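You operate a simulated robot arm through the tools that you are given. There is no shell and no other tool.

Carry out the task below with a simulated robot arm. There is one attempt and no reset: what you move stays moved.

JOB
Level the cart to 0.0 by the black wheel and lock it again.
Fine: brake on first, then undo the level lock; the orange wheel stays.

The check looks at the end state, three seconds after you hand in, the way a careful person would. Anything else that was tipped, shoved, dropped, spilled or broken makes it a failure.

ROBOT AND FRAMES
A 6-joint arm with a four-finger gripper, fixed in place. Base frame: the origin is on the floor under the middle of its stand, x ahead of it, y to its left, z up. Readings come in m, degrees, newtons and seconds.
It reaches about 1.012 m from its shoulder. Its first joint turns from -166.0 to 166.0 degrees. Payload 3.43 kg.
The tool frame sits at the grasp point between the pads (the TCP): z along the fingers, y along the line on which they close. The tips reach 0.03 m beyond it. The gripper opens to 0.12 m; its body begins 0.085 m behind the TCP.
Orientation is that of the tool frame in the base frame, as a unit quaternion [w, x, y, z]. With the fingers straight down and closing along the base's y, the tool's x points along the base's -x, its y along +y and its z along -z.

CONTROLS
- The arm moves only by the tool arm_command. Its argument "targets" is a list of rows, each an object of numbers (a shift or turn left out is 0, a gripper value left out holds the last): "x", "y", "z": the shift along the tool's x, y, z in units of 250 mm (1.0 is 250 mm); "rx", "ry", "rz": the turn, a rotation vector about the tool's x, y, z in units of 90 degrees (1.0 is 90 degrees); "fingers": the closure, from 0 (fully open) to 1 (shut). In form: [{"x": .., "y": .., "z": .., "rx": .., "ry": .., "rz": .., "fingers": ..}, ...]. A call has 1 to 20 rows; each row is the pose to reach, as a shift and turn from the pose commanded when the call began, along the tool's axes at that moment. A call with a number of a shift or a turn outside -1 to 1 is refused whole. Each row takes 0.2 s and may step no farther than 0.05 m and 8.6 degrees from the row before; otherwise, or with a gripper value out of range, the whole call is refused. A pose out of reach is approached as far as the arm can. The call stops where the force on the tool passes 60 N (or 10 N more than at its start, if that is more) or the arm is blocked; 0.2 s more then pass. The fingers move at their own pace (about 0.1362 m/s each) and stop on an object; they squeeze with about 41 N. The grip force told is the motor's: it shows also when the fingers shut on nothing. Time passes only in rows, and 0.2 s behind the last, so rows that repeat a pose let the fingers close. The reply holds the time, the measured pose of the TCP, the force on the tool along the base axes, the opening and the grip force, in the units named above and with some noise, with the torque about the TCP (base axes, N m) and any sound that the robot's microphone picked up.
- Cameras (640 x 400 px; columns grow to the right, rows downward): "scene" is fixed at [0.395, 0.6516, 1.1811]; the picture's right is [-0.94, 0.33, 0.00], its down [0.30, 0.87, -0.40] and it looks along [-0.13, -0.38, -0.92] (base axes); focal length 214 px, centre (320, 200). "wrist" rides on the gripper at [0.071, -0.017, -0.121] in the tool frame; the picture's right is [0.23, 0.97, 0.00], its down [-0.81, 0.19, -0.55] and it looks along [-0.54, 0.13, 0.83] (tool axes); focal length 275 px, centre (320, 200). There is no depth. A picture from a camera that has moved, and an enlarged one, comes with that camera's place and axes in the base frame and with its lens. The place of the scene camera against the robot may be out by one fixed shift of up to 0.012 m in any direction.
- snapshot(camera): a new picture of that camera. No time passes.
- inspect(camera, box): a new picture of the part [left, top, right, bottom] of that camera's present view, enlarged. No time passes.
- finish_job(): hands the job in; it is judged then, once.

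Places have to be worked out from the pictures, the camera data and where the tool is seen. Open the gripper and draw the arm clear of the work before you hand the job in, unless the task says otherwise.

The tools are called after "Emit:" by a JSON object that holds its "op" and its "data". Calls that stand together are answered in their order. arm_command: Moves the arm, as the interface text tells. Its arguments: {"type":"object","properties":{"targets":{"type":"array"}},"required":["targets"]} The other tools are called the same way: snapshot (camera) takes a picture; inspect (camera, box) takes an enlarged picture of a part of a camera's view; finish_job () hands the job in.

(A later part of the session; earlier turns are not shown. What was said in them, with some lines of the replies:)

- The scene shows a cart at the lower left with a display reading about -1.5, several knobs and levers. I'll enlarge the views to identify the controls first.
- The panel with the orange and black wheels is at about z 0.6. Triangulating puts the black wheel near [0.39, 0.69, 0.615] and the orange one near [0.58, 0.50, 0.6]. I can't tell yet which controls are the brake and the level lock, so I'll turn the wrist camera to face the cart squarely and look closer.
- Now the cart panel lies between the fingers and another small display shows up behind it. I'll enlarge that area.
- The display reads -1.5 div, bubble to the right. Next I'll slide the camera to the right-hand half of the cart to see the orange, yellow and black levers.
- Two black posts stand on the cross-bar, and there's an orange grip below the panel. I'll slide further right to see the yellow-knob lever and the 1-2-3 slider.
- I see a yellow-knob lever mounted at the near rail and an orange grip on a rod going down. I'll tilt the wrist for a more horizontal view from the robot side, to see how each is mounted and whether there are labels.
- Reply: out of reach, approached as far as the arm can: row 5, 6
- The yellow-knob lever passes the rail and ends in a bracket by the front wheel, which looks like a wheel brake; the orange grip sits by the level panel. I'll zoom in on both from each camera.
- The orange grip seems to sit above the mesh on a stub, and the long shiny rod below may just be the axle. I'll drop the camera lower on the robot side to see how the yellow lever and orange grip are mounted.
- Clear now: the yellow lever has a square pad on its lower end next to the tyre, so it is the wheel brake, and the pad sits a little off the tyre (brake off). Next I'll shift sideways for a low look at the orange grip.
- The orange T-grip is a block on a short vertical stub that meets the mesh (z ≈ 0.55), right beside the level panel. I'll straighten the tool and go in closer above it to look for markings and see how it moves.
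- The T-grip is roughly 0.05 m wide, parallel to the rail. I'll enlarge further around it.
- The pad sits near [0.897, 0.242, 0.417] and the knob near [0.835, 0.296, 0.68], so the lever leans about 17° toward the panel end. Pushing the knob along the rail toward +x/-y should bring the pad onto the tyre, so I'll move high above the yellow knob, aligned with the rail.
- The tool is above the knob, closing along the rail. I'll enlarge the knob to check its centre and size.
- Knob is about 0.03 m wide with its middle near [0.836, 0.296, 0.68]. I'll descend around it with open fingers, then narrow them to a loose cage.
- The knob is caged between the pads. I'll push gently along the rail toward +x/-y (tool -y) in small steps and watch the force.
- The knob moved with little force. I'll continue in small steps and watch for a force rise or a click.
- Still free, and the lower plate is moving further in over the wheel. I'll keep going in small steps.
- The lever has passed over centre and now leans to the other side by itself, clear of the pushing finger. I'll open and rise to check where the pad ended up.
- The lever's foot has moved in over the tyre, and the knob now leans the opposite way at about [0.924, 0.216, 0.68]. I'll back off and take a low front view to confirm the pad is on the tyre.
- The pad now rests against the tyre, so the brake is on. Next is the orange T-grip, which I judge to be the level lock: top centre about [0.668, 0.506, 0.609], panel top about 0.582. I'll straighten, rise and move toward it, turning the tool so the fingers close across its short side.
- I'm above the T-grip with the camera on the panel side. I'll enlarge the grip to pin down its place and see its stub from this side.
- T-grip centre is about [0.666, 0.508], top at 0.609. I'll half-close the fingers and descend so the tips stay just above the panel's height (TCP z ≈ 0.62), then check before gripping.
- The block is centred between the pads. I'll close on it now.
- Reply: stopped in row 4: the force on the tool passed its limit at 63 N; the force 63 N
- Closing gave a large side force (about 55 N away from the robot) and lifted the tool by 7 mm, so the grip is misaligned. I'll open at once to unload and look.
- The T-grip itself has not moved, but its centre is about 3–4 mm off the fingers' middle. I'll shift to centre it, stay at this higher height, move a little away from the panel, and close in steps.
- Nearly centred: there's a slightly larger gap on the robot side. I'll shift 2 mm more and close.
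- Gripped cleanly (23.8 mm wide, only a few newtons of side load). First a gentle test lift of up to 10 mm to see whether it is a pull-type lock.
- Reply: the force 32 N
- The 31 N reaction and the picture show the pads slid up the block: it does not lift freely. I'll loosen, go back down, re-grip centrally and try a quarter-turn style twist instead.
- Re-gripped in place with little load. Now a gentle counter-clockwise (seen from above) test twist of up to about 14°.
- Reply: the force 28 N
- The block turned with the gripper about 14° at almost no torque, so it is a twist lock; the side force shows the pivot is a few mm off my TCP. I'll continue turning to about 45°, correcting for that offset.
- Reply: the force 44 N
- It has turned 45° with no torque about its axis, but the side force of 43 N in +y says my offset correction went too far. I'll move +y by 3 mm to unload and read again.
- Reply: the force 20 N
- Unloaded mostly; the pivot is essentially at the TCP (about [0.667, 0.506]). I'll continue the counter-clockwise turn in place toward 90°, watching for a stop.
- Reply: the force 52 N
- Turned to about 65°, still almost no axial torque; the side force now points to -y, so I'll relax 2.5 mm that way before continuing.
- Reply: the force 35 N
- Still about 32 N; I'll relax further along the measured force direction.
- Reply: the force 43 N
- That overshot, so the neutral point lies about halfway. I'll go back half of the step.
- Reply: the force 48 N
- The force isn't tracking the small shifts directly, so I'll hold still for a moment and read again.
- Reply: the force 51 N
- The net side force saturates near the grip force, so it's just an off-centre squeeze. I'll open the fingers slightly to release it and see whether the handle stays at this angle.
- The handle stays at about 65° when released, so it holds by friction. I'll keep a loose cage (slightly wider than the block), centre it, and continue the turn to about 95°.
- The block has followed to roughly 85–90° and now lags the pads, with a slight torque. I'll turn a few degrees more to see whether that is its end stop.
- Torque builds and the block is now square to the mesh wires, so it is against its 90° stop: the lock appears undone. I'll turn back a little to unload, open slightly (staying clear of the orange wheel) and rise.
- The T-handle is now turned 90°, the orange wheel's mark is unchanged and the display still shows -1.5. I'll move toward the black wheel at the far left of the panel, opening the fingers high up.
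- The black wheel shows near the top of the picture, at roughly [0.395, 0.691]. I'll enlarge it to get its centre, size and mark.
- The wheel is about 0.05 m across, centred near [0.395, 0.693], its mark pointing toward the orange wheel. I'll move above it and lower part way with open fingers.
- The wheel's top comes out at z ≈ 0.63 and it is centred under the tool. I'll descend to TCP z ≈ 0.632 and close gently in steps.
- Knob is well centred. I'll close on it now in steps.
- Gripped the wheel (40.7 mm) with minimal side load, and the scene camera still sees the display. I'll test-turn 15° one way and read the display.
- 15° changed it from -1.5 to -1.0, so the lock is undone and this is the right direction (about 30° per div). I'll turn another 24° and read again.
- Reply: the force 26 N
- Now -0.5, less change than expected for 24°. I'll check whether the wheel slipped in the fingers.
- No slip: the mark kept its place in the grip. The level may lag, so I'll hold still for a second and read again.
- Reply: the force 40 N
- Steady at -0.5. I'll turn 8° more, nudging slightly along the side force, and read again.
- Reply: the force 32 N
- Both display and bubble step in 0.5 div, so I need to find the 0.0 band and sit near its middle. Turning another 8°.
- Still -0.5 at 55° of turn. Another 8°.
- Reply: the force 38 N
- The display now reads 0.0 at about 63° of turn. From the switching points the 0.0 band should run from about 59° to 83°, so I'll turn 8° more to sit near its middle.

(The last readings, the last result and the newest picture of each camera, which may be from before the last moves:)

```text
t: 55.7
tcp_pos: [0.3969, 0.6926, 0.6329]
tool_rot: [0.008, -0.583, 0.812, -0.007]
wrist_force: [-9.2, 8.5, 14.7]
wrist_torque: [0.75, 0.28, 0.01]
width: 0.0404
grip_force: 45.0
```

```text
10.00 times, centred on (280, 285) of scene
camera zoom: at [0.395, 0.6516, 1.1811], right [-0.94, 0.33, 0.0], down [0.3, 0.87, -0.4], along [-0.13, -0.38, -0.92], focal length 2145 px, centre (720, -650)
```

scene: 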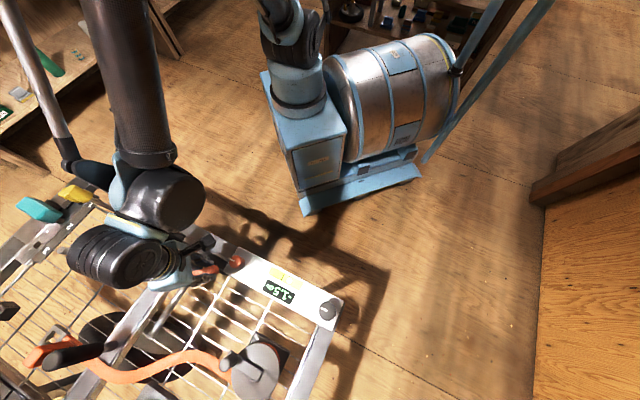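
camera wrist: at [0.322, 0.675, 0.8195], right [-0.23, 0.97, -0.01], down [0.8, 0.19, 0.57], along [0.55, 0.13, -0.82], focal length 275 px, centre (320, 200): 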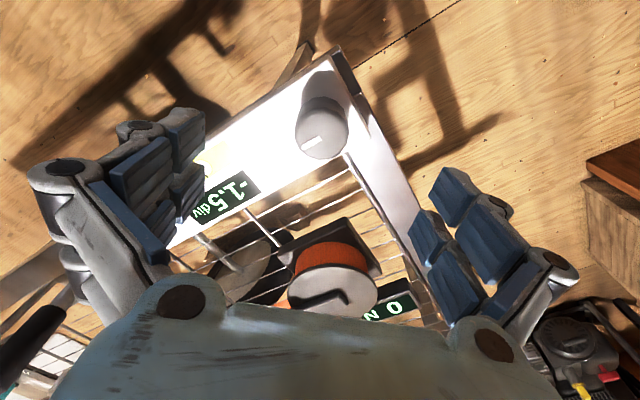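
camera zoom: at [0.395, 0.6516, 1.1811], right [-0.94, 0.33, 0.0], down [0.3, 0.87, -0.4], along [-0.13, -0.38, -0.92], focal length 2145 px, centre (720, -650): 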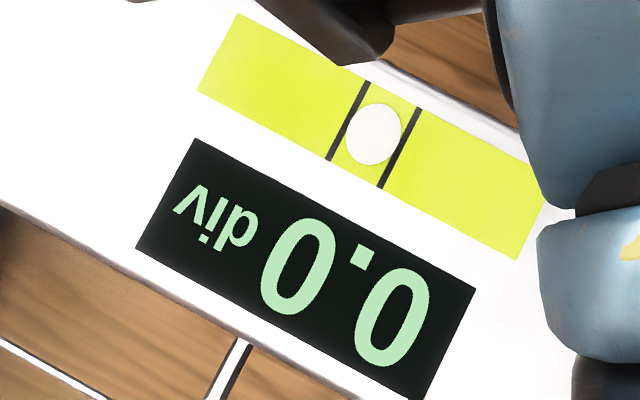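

At 71° the display reads 0.0 with the bubble centred. I'll open the fingers, rise clear and check that the reading holds.

Emit:
{"op": "arm_command", "data": {"targets": [{"fingers": 0.6}, {"fingers": 0.5}, {"fingers": 0.35}, {"fingers": 0.3}, {"z": -0.1, "fingers": 0.3}, {"z": -0.25}, {"z": -0.4}, {"z": -0.55}, {"z": -0.7}]}}

Emit:
{"op": "inspect", "data": {"camera": "scene", "box": [180, 220, 380, 345]}}

Emit:
{"op": "snapshot", "data": {"camera": "wrist"}}

```text
t: 57.7
tcp_pos: [0.3913, 0.6931, 0.8056]
tool_rot: [0.007, -0.583, 0.812, -0.006]
wrist_force: [0.2, -0.3, -0.3]
wrist_torque: [0.0, -0.01, 0.0]
width: 0.084
grip_force: 0.2
```

```text
3.20 times, centred on (280, 282) of scene
camera zoom: at [0.395, 0.6516, 1.1811], right [-0.94, 0.33, 0.0], down [0.3, 0.87, -0.4], along [-0.13, -0.38, -0.92], focal length 686 px, centre (448, -64)
```

zoom: 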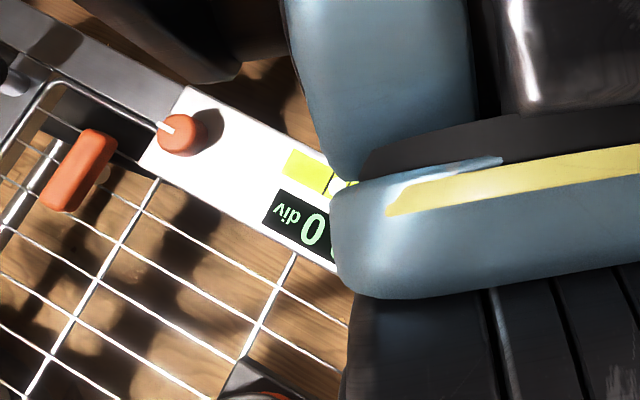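

```text
taken
camera wrist: at [0.3841, 0.6201, 0.9263], right [-1.0, 0.09, -0.02], down [0.07, 0.83, 0.55], along [0.07, 0.55, -0.83], focal length 275 px, centre (320, 200)
```

wrist: 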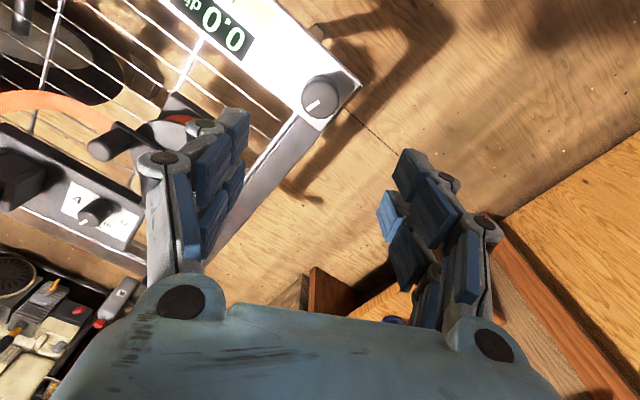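

Display still 0.0 after release. Now back to the T-handle: I'll travel at height to above it, re-aligning the fingers to close along the rail.

Emit:
{"op": "arm_command", "data": {"targets": [{"x": 0.045, "y": -0.16, "rz": 0.05}, {"x": 0.09, "y": -0.32, "rz": 0.1}, {"x": 0.133, "y": -0.48, "rz": 0.15}, {"x": 0.178, "y": -0.64, "rz": 0.2}, {"x": 0.222, "y": -0.8, "rz": 0.25}, {"x": 0.266, "y": -0.96, "rz": 0.292}]}}

Emit:
{"op": "inspect", "data": {"camera": "scene", "box": [180, 220, 380, 345]}}

```text
t: 59.1
tcp_pos: [0.6002, 0.5546, 0.8098]
tool_rot: [0.008, -0.382, 0.924, -0.005]
wrist_force: [-0.6, 0.6, -0.5]
wrist_torque: [-0.02, 0.02, 0.02]
width: 0.0843
grip_force: 0.0
```

```text
3.20 times, centred on (280, 282) of scene
camera zoom: at [0.395, 0.6516, 1.1811], right [-0.94, 0.33, 0.0], down [0.3, 0.87, -0.4], along [-0.13, -0.38, -0.92], focal length 686 px, centre (448, -64)
```

zoom: 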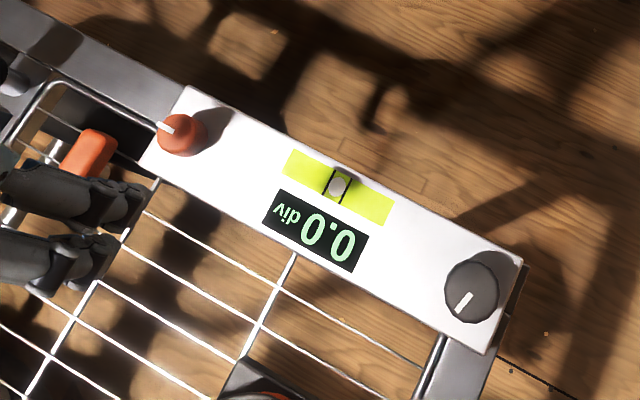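

The full reading is 0.0 with the bubble centred. I'll shift to directly above the T-handle and narrow the fingers before descending.

Emit:
{"op": "arm_command", "data": {"targets": [{"x": -0.025, "y": -0.16, "fingers": 0.55}, {"x": -0.051, "y": -0.326, "fingers": 0.55}, {"x": -0.051, "y": -0.326, "z": 0.15}, {"x": -0.051, "y": -0.326, "z": 0.3}]}}

Emit:
{"op": "inspect", "data": {"camera": "wrist", "box": [200, 40, 440, 240]}}

```text
t: 60.1
tcp_pos: [0.6641, 0.5061, 0.7369]
tool_rot: [0.009, -0.382, 0.924, -0.006]
wrist_force: [0.0, 0.8, -0.4]
wrist_torque: [-0.02, -0.03, 0.0]
width: 0.0538
grip_force: 0.1
```

```text
2.00 times, centred on (320, 140) of wrist
camera zoom: at [0.6241, 0.4439, 0.8561], right [-0.85, 0.52, -0.02], down [0.43, 0.71, 0.56], along [0.31, 0.47, -0.83], focal length 551 px, centre (320, 320)
```

zoom: 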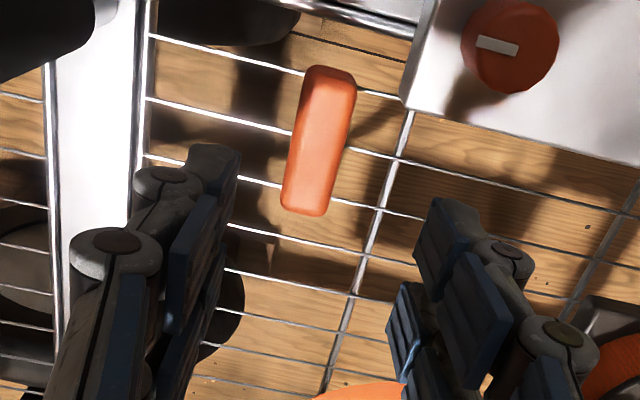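

The T-handle is just about centred (about 3 mm off along the rail). I'll correct, descend to z ≈ 0.628 and check.

Emit:
{"op": "arm_command", "data": {"targets": [{"y": -0.01, "z": 0.15}, {"y": -0.01, "z": 0.3}, {"y": -0.01, "z": 0.4}, {"y": -0.01, "z": 0.436}]}}

Emit:
{"op": "inspect", "data": {"camera": "wrist", "box": [200, 60, 440, 260]}}

```text
t: 61.1
tcp_pos: [0.6699, 0.5049, 0.6274]
tool_rot: [0.008, -0.383, 0.924, -0.005]
wrist_force: [0.8, -0.2, -0.8]
wrist_torque: [-0.01, 0.02, 0.03]
width: 0.0538
grip_force: 0.1
```

```text
2.00 times, centred on (320, 160) of wrist
camera zoom: at [0.6293, 0.4426, 0.7466], right [-0.85, 0.53, -0.02], down [0.43, 0.71, 0.56], along [0.31, 0.47, -0.83], focal length 551 px, centre (320, 280)
```

zoom: 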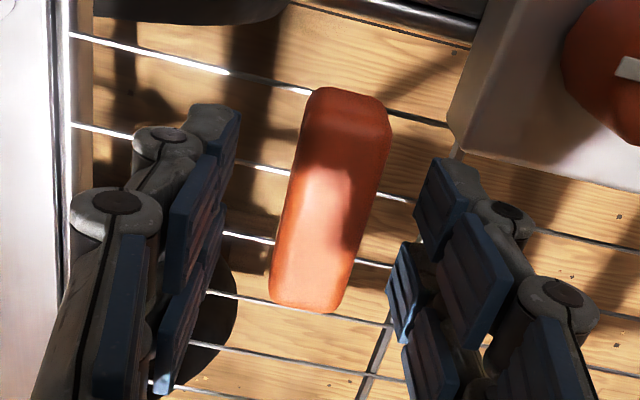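

The block sits a few mm toward the panel side of the cage; I'll correct by 3.5 mm, close to a loose cage, and start turning back clockwise about 45°.

Emit:
{"op": "arm_command", "data": {"targets": [{"y": 0.014, "fingers": 0.6}, {"y": 0.014, "fingers": 0.7}, {"y": 0.014, "fingers": 0.77}, {"y": 0.014, "fingers": 0.77}, {"y": 0.014, "rz": 0.08}, {"y": 0.014, "rz": 0.16}, {"y": 0.014, "rz": 0.24}, {"y": 0.014, "rz": 0.32}, {"y": 0.014, "rz": 0.4}, {"y": 0.014, "rz": 0.48}]}}

Emit:
{"op": "inspect", "data": {"camera": "wrist", "box": [200, 60, 440, 260]}}

```text
t: 63.3
tcp_pos: [0.6684, 0.5045, 0.6285]
tool_rot: [0.01, -0.015, 1.0, -0.002]
wrist_force: [-1.0, 3.1, 0.0]
wrist_torque: [0.03, 0.04, 0.08]
width: 0.029
grip_force: 1.1
```

```text
2.00 times, centred on (320, 160) of wrist
camera zoom: at [0.5954, 0.4859, 0.7472], right [-0.26, 0.97, -0.01], down [0.79, 0.22, 0.57], along [0.55, 0.14, -0.82], focal length 551 px, centre (320, 280)
```

zoom: 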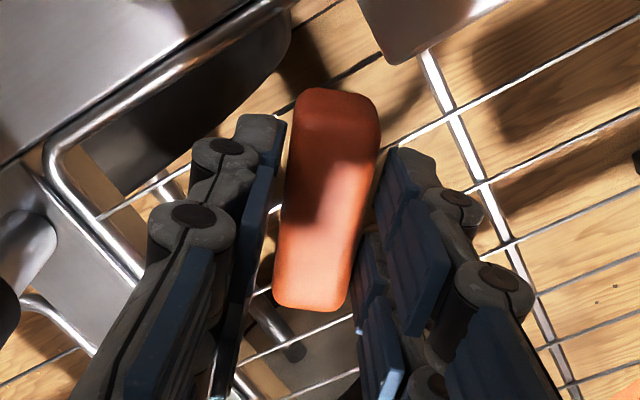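

The handle is following with almost no load. I'll continue clockwise another 45° toward its original line along the rail.

Emit:
{"op": "arm_command", "data": {"targets": [{"rz": 0.08}, {"rz": 0.16}, {"rz": 0.24}, {"rz": 0.32}, {"rz": 0.4}, {"rz": 0.48}, {"rz": 0.53}]}}

Emit:
{"op": "inspect", "data": {"camera": "wrist", "box": [200, 60, 440, 260]}}

```text
t: 64.9
tcp_pos: [0.668, 0.505, 0.6285]
tool_rot: [0.01, 0.392, 0.92, 0.003]
wrist_force: [1.5, 1.8, -1.1]
wrist_torque: [0.03, -0.02, 0.03]
width: 0.029
grip_force: 1.2
```

```text
2.00 times, centred on (320, 160) of wrist
camera zoom: at [0.605, 0.5444, 0.7471], right [0.54, 0.84, 0.01], down [0.69, -0.45, 0.57], along [0.48, -0.3, -0.82], focal length 551 px, centre (320, 280)
```

zoom: 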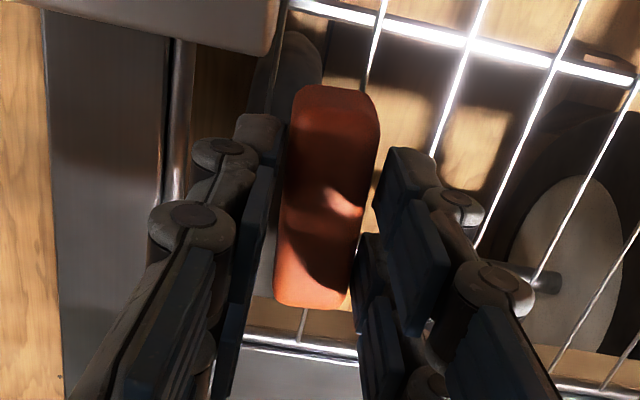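

The handle lags the cage by about 5°. I'll turn a bit further until it meets its stop.

Emit:
{"op": "arm_command", "data": {"targets": [{"rz": 0.04}, {"rz": 0.08}, {"rz": 0.11}, {"rz": 0.11}]}}

Emit:
{"op": "inspect", "data": {"camera": "wrist", "box": [200, 60, 440, 260]}}

```text
t: 65.9
tcp_pos: [0.6677, 0.5044, 0.6278]
tool_rot: [0.01, 0.468, 0.883, 0.003]
wrist_force: [7.8, 6.1, 1.9]
wrist_torque: [0.11, -0.01, 1.85]
width: 0.0313
grip_force: 44.9
```

```text
2.00 times, centred on (320, 160) of wrist
camera zoom: at [0.6127, 0.5543, 0.7467], right [0.67, 0.74, 0.01], down [0.6, -0.56, 0.57], along [0.42, -0.38, -0.82], focal length 551 px, centre (320, 280)
```

zoom: 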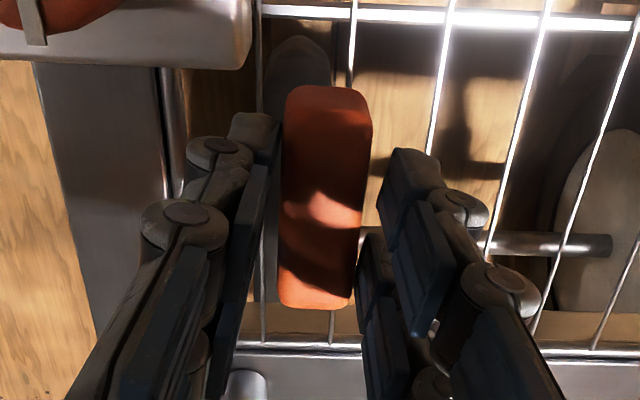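

Torque rose to 1.9 N·m with the handle parallel to the rail again, so it is against its locked stop. I'll turn back to centre the cage, open slightly and rise straight up.

Emit:
{"op": "arm_command", "data": {"targets": [{"rz": -0.06, "fingers": 0.75}, {"rz": -0.115, "fingers": 0.72}, {"rz": -0.115, "fingers": 0.66}, {"rz": -0.115, "fingers": 0.64}, {"rz": -0.115, "z": -0.1}, {"rz": -0.115, "z": -0.25}, {"rz": -0.115, "z": -0.4}, {"rz": -0.115, "z": -0.55}, {"rz": -0.115, "z": -0.72}]}}

Emit:
{"op": "snapshot", "data": {"camera": "wrist"}}

Emit:
{"op": "inspect", "data": {"camera": "scene", "box": [180, 220, 380, 345]}}

```text
t: 67.9
tcp_pos: [0.664, 0.5053, 0.8066]
tool_rot: [0.009, 0.386, 0.922, 0.003]
wrist_force: [1.0, -0.3, 0.0]
wrist_torque: [0.01, 0.03, -0.03]
width: 0.043
grip_force: 0.0
```

```text
taken
camera wrist: at [0.5995, 0.5442, 0.9264], right [0.53, 0.85, 0.01], down [0.69, -0.44, 0.57], along [0.48, -0.3, -0.82], focal length 275 px, centre (320, 200)
```

wrist: 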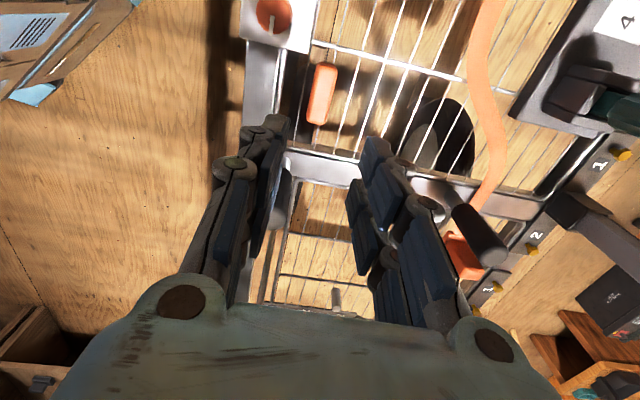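

```text
3.20 times, centred on (280, 282) of scene
camera zoom: at [0.395, 0.6516, 1.1811], right [-0.94, 0.33, 0.0], down [0.3, 0.87, -0.4], along [-0.13, -0.38, -0.92], focal length 686 px, centre (448, -64)
```

zoom: 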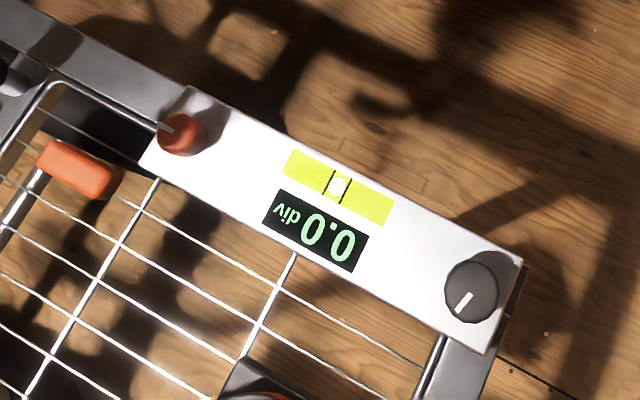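

T-handle is back parallel to the rail, display 0.0, bubble centred, orange mark unchanged. I'll rise and draw the arm back toward its start pose, opening the gripper.

Emit:
{"op": "arm_command", "data": {"targets": [{"z": -0.15}, {"z": -0.3, "y": -0.08}, {"z": -0.4, "y": -0.2, "x": 0.05, "rz": -0.08}, {"z": -0.4, "y": -0.36, "x": 0.12, "rz": -0.16, "fingers": 0}, {"z": -0.4, "y": -0.52, "x": 0.18, "rz": -0.25, "fingers": 0}, {"z": -0.4, "y": -0.68, "x": 0.25, "rz": -0.33}, {"z": -0.4, "y": -0.84, "x": 0.31, "rz": -0.42}, {"z": -0.4, "y": -0.98, "x": 0.37, "rz": -0.5}]}}

Emit:
{"op": "snapshot", "data": {"camera": "scene"}}

Emit:
{"op": "snapshot", "data": {"camera": "wrist"}}

```text
t: 69.7
tcp_pos: [0.4232, 0.4002, 0.9016]
tool_rot: [0.011, 0.003, 1.0, -0.002]
wrist_force: [0.8, 0.2, 0.8]
wrist_torque: [-0.03, -0.01, -0.01]
width: 0.1199
grip_force: 0.0
```

```text
taken
```

scene: 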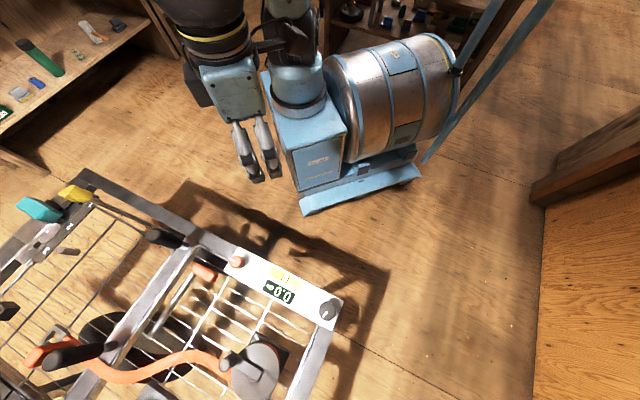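

```text
taken
camera wrist: at [0.3485, 0.3832, 1.0208], right [-0.22, 0.97, -0.01], down [0.8, 0.19, 0.57], along [0.56, 0.12, -0.82], focal length 275 px, centre (320, 200)
```

wrist: 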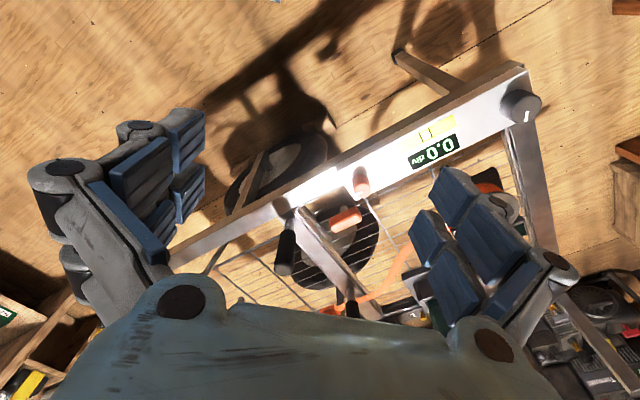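

Arm is clear and the display reads 0.0. I'll make a final check of the brake lever, slider, T-handle and wheels in close-up.

Emit:
{"op": "inspect", "data": {"camera": "scene", "box": [0, 160, 200, 285]}}

Emit:
{"op": "inspect", "data": {"camera": "scene", "box": [180, 220, 380, 345]}}

Emit:
{"op": "inspect", "data": {"camera": "scene", "box": [0, 275, 200, 400]}}

```text
3.20 times, centred on (100, 222) of scene
camera zoom: at [0.395, 0.6516, 1.1811], right [-0.94, 0.33, 0.0], down [0.3, 0.87, -0.4], along [-0.13, -0.38, -0.92], focal length 686 px, centre (1024, 128)
```

zoom: 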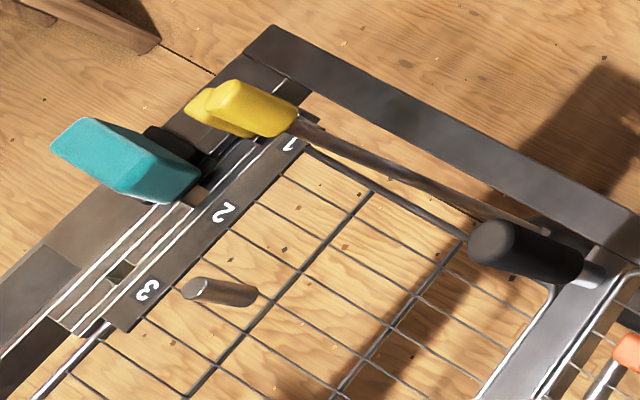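

```text
3.20 times, centred on (280, 282) of scene
camera zoom: at [0.395, 0.6516, 1.1811], right [-0.94, 0.33, 0.0], down [0.3, 0.87, -0.4], along [-0.13, -0.38, -0.92], focal length 686 px, centre (448, -64)
```

zoom: 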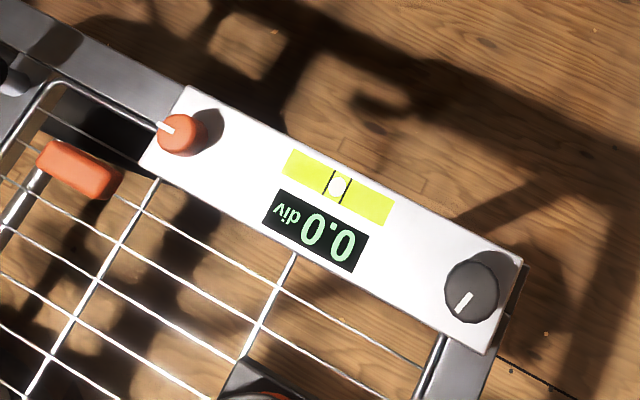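

```text
3.20 times, centred on (100, 338) of scene
camera zoom: at [0.395, 0.6516, 1.1811], right [-0.94, 0.33, 0.0], down [0.3, 0.87, -0.4], along [-0.13, -0.38, -0.92], focal length 686 px, centre (1024, -240)
```

zoom: 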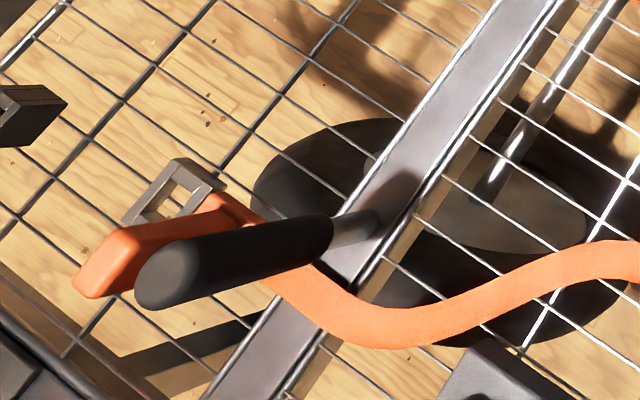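

Everything is in place: brake lever over with its pad on the tyre, display 0.0 with the bubble centred, T-handle back in its locked line, orange wheel and all other parts as at the start. The gripper is open and the arm clear, so I hand in.

Emit:
{"op": "finish_job", "data": {}}

```text
The job is handed in.
```

The cart is levelled to 0.0 with the black wheel and locked again, and I've handed the job in. I don't have the result of the check.

1. **Brake:** I pushed the yellow-knob lever over, and a front view showed its pad against the tyre. I left the brake on.
2. **Level lock:** Nothing was labelled, so I took the orange T-handle beside the panel to be the lock. I turned it 90° to its stop. The black wheel then changed the level, so I believe it is the lock, though I didn't try the wheel with it closed.
3. **Levelling:** I turned the black wheel about 71°, taking the display from -1.5 to 0.0 with the bubble centred. The display moves in 0.5 div steps, so I stopped near the estimated middle of the 0.0 step.
4. **Lock again:** I turned the T-handle back to its other stop, in line with the rail as at the start. The display still read 0.0 afterwards.

The orange wheel's mark is where it was, and in the last pictures nothing else on the cart looked moved. My first grip on the T-handle was off-centre and tripped the force limit at 63 N. I opened the fingers straight away, and the handle had not moved. The gripper is open and the arm is clear of the cart.
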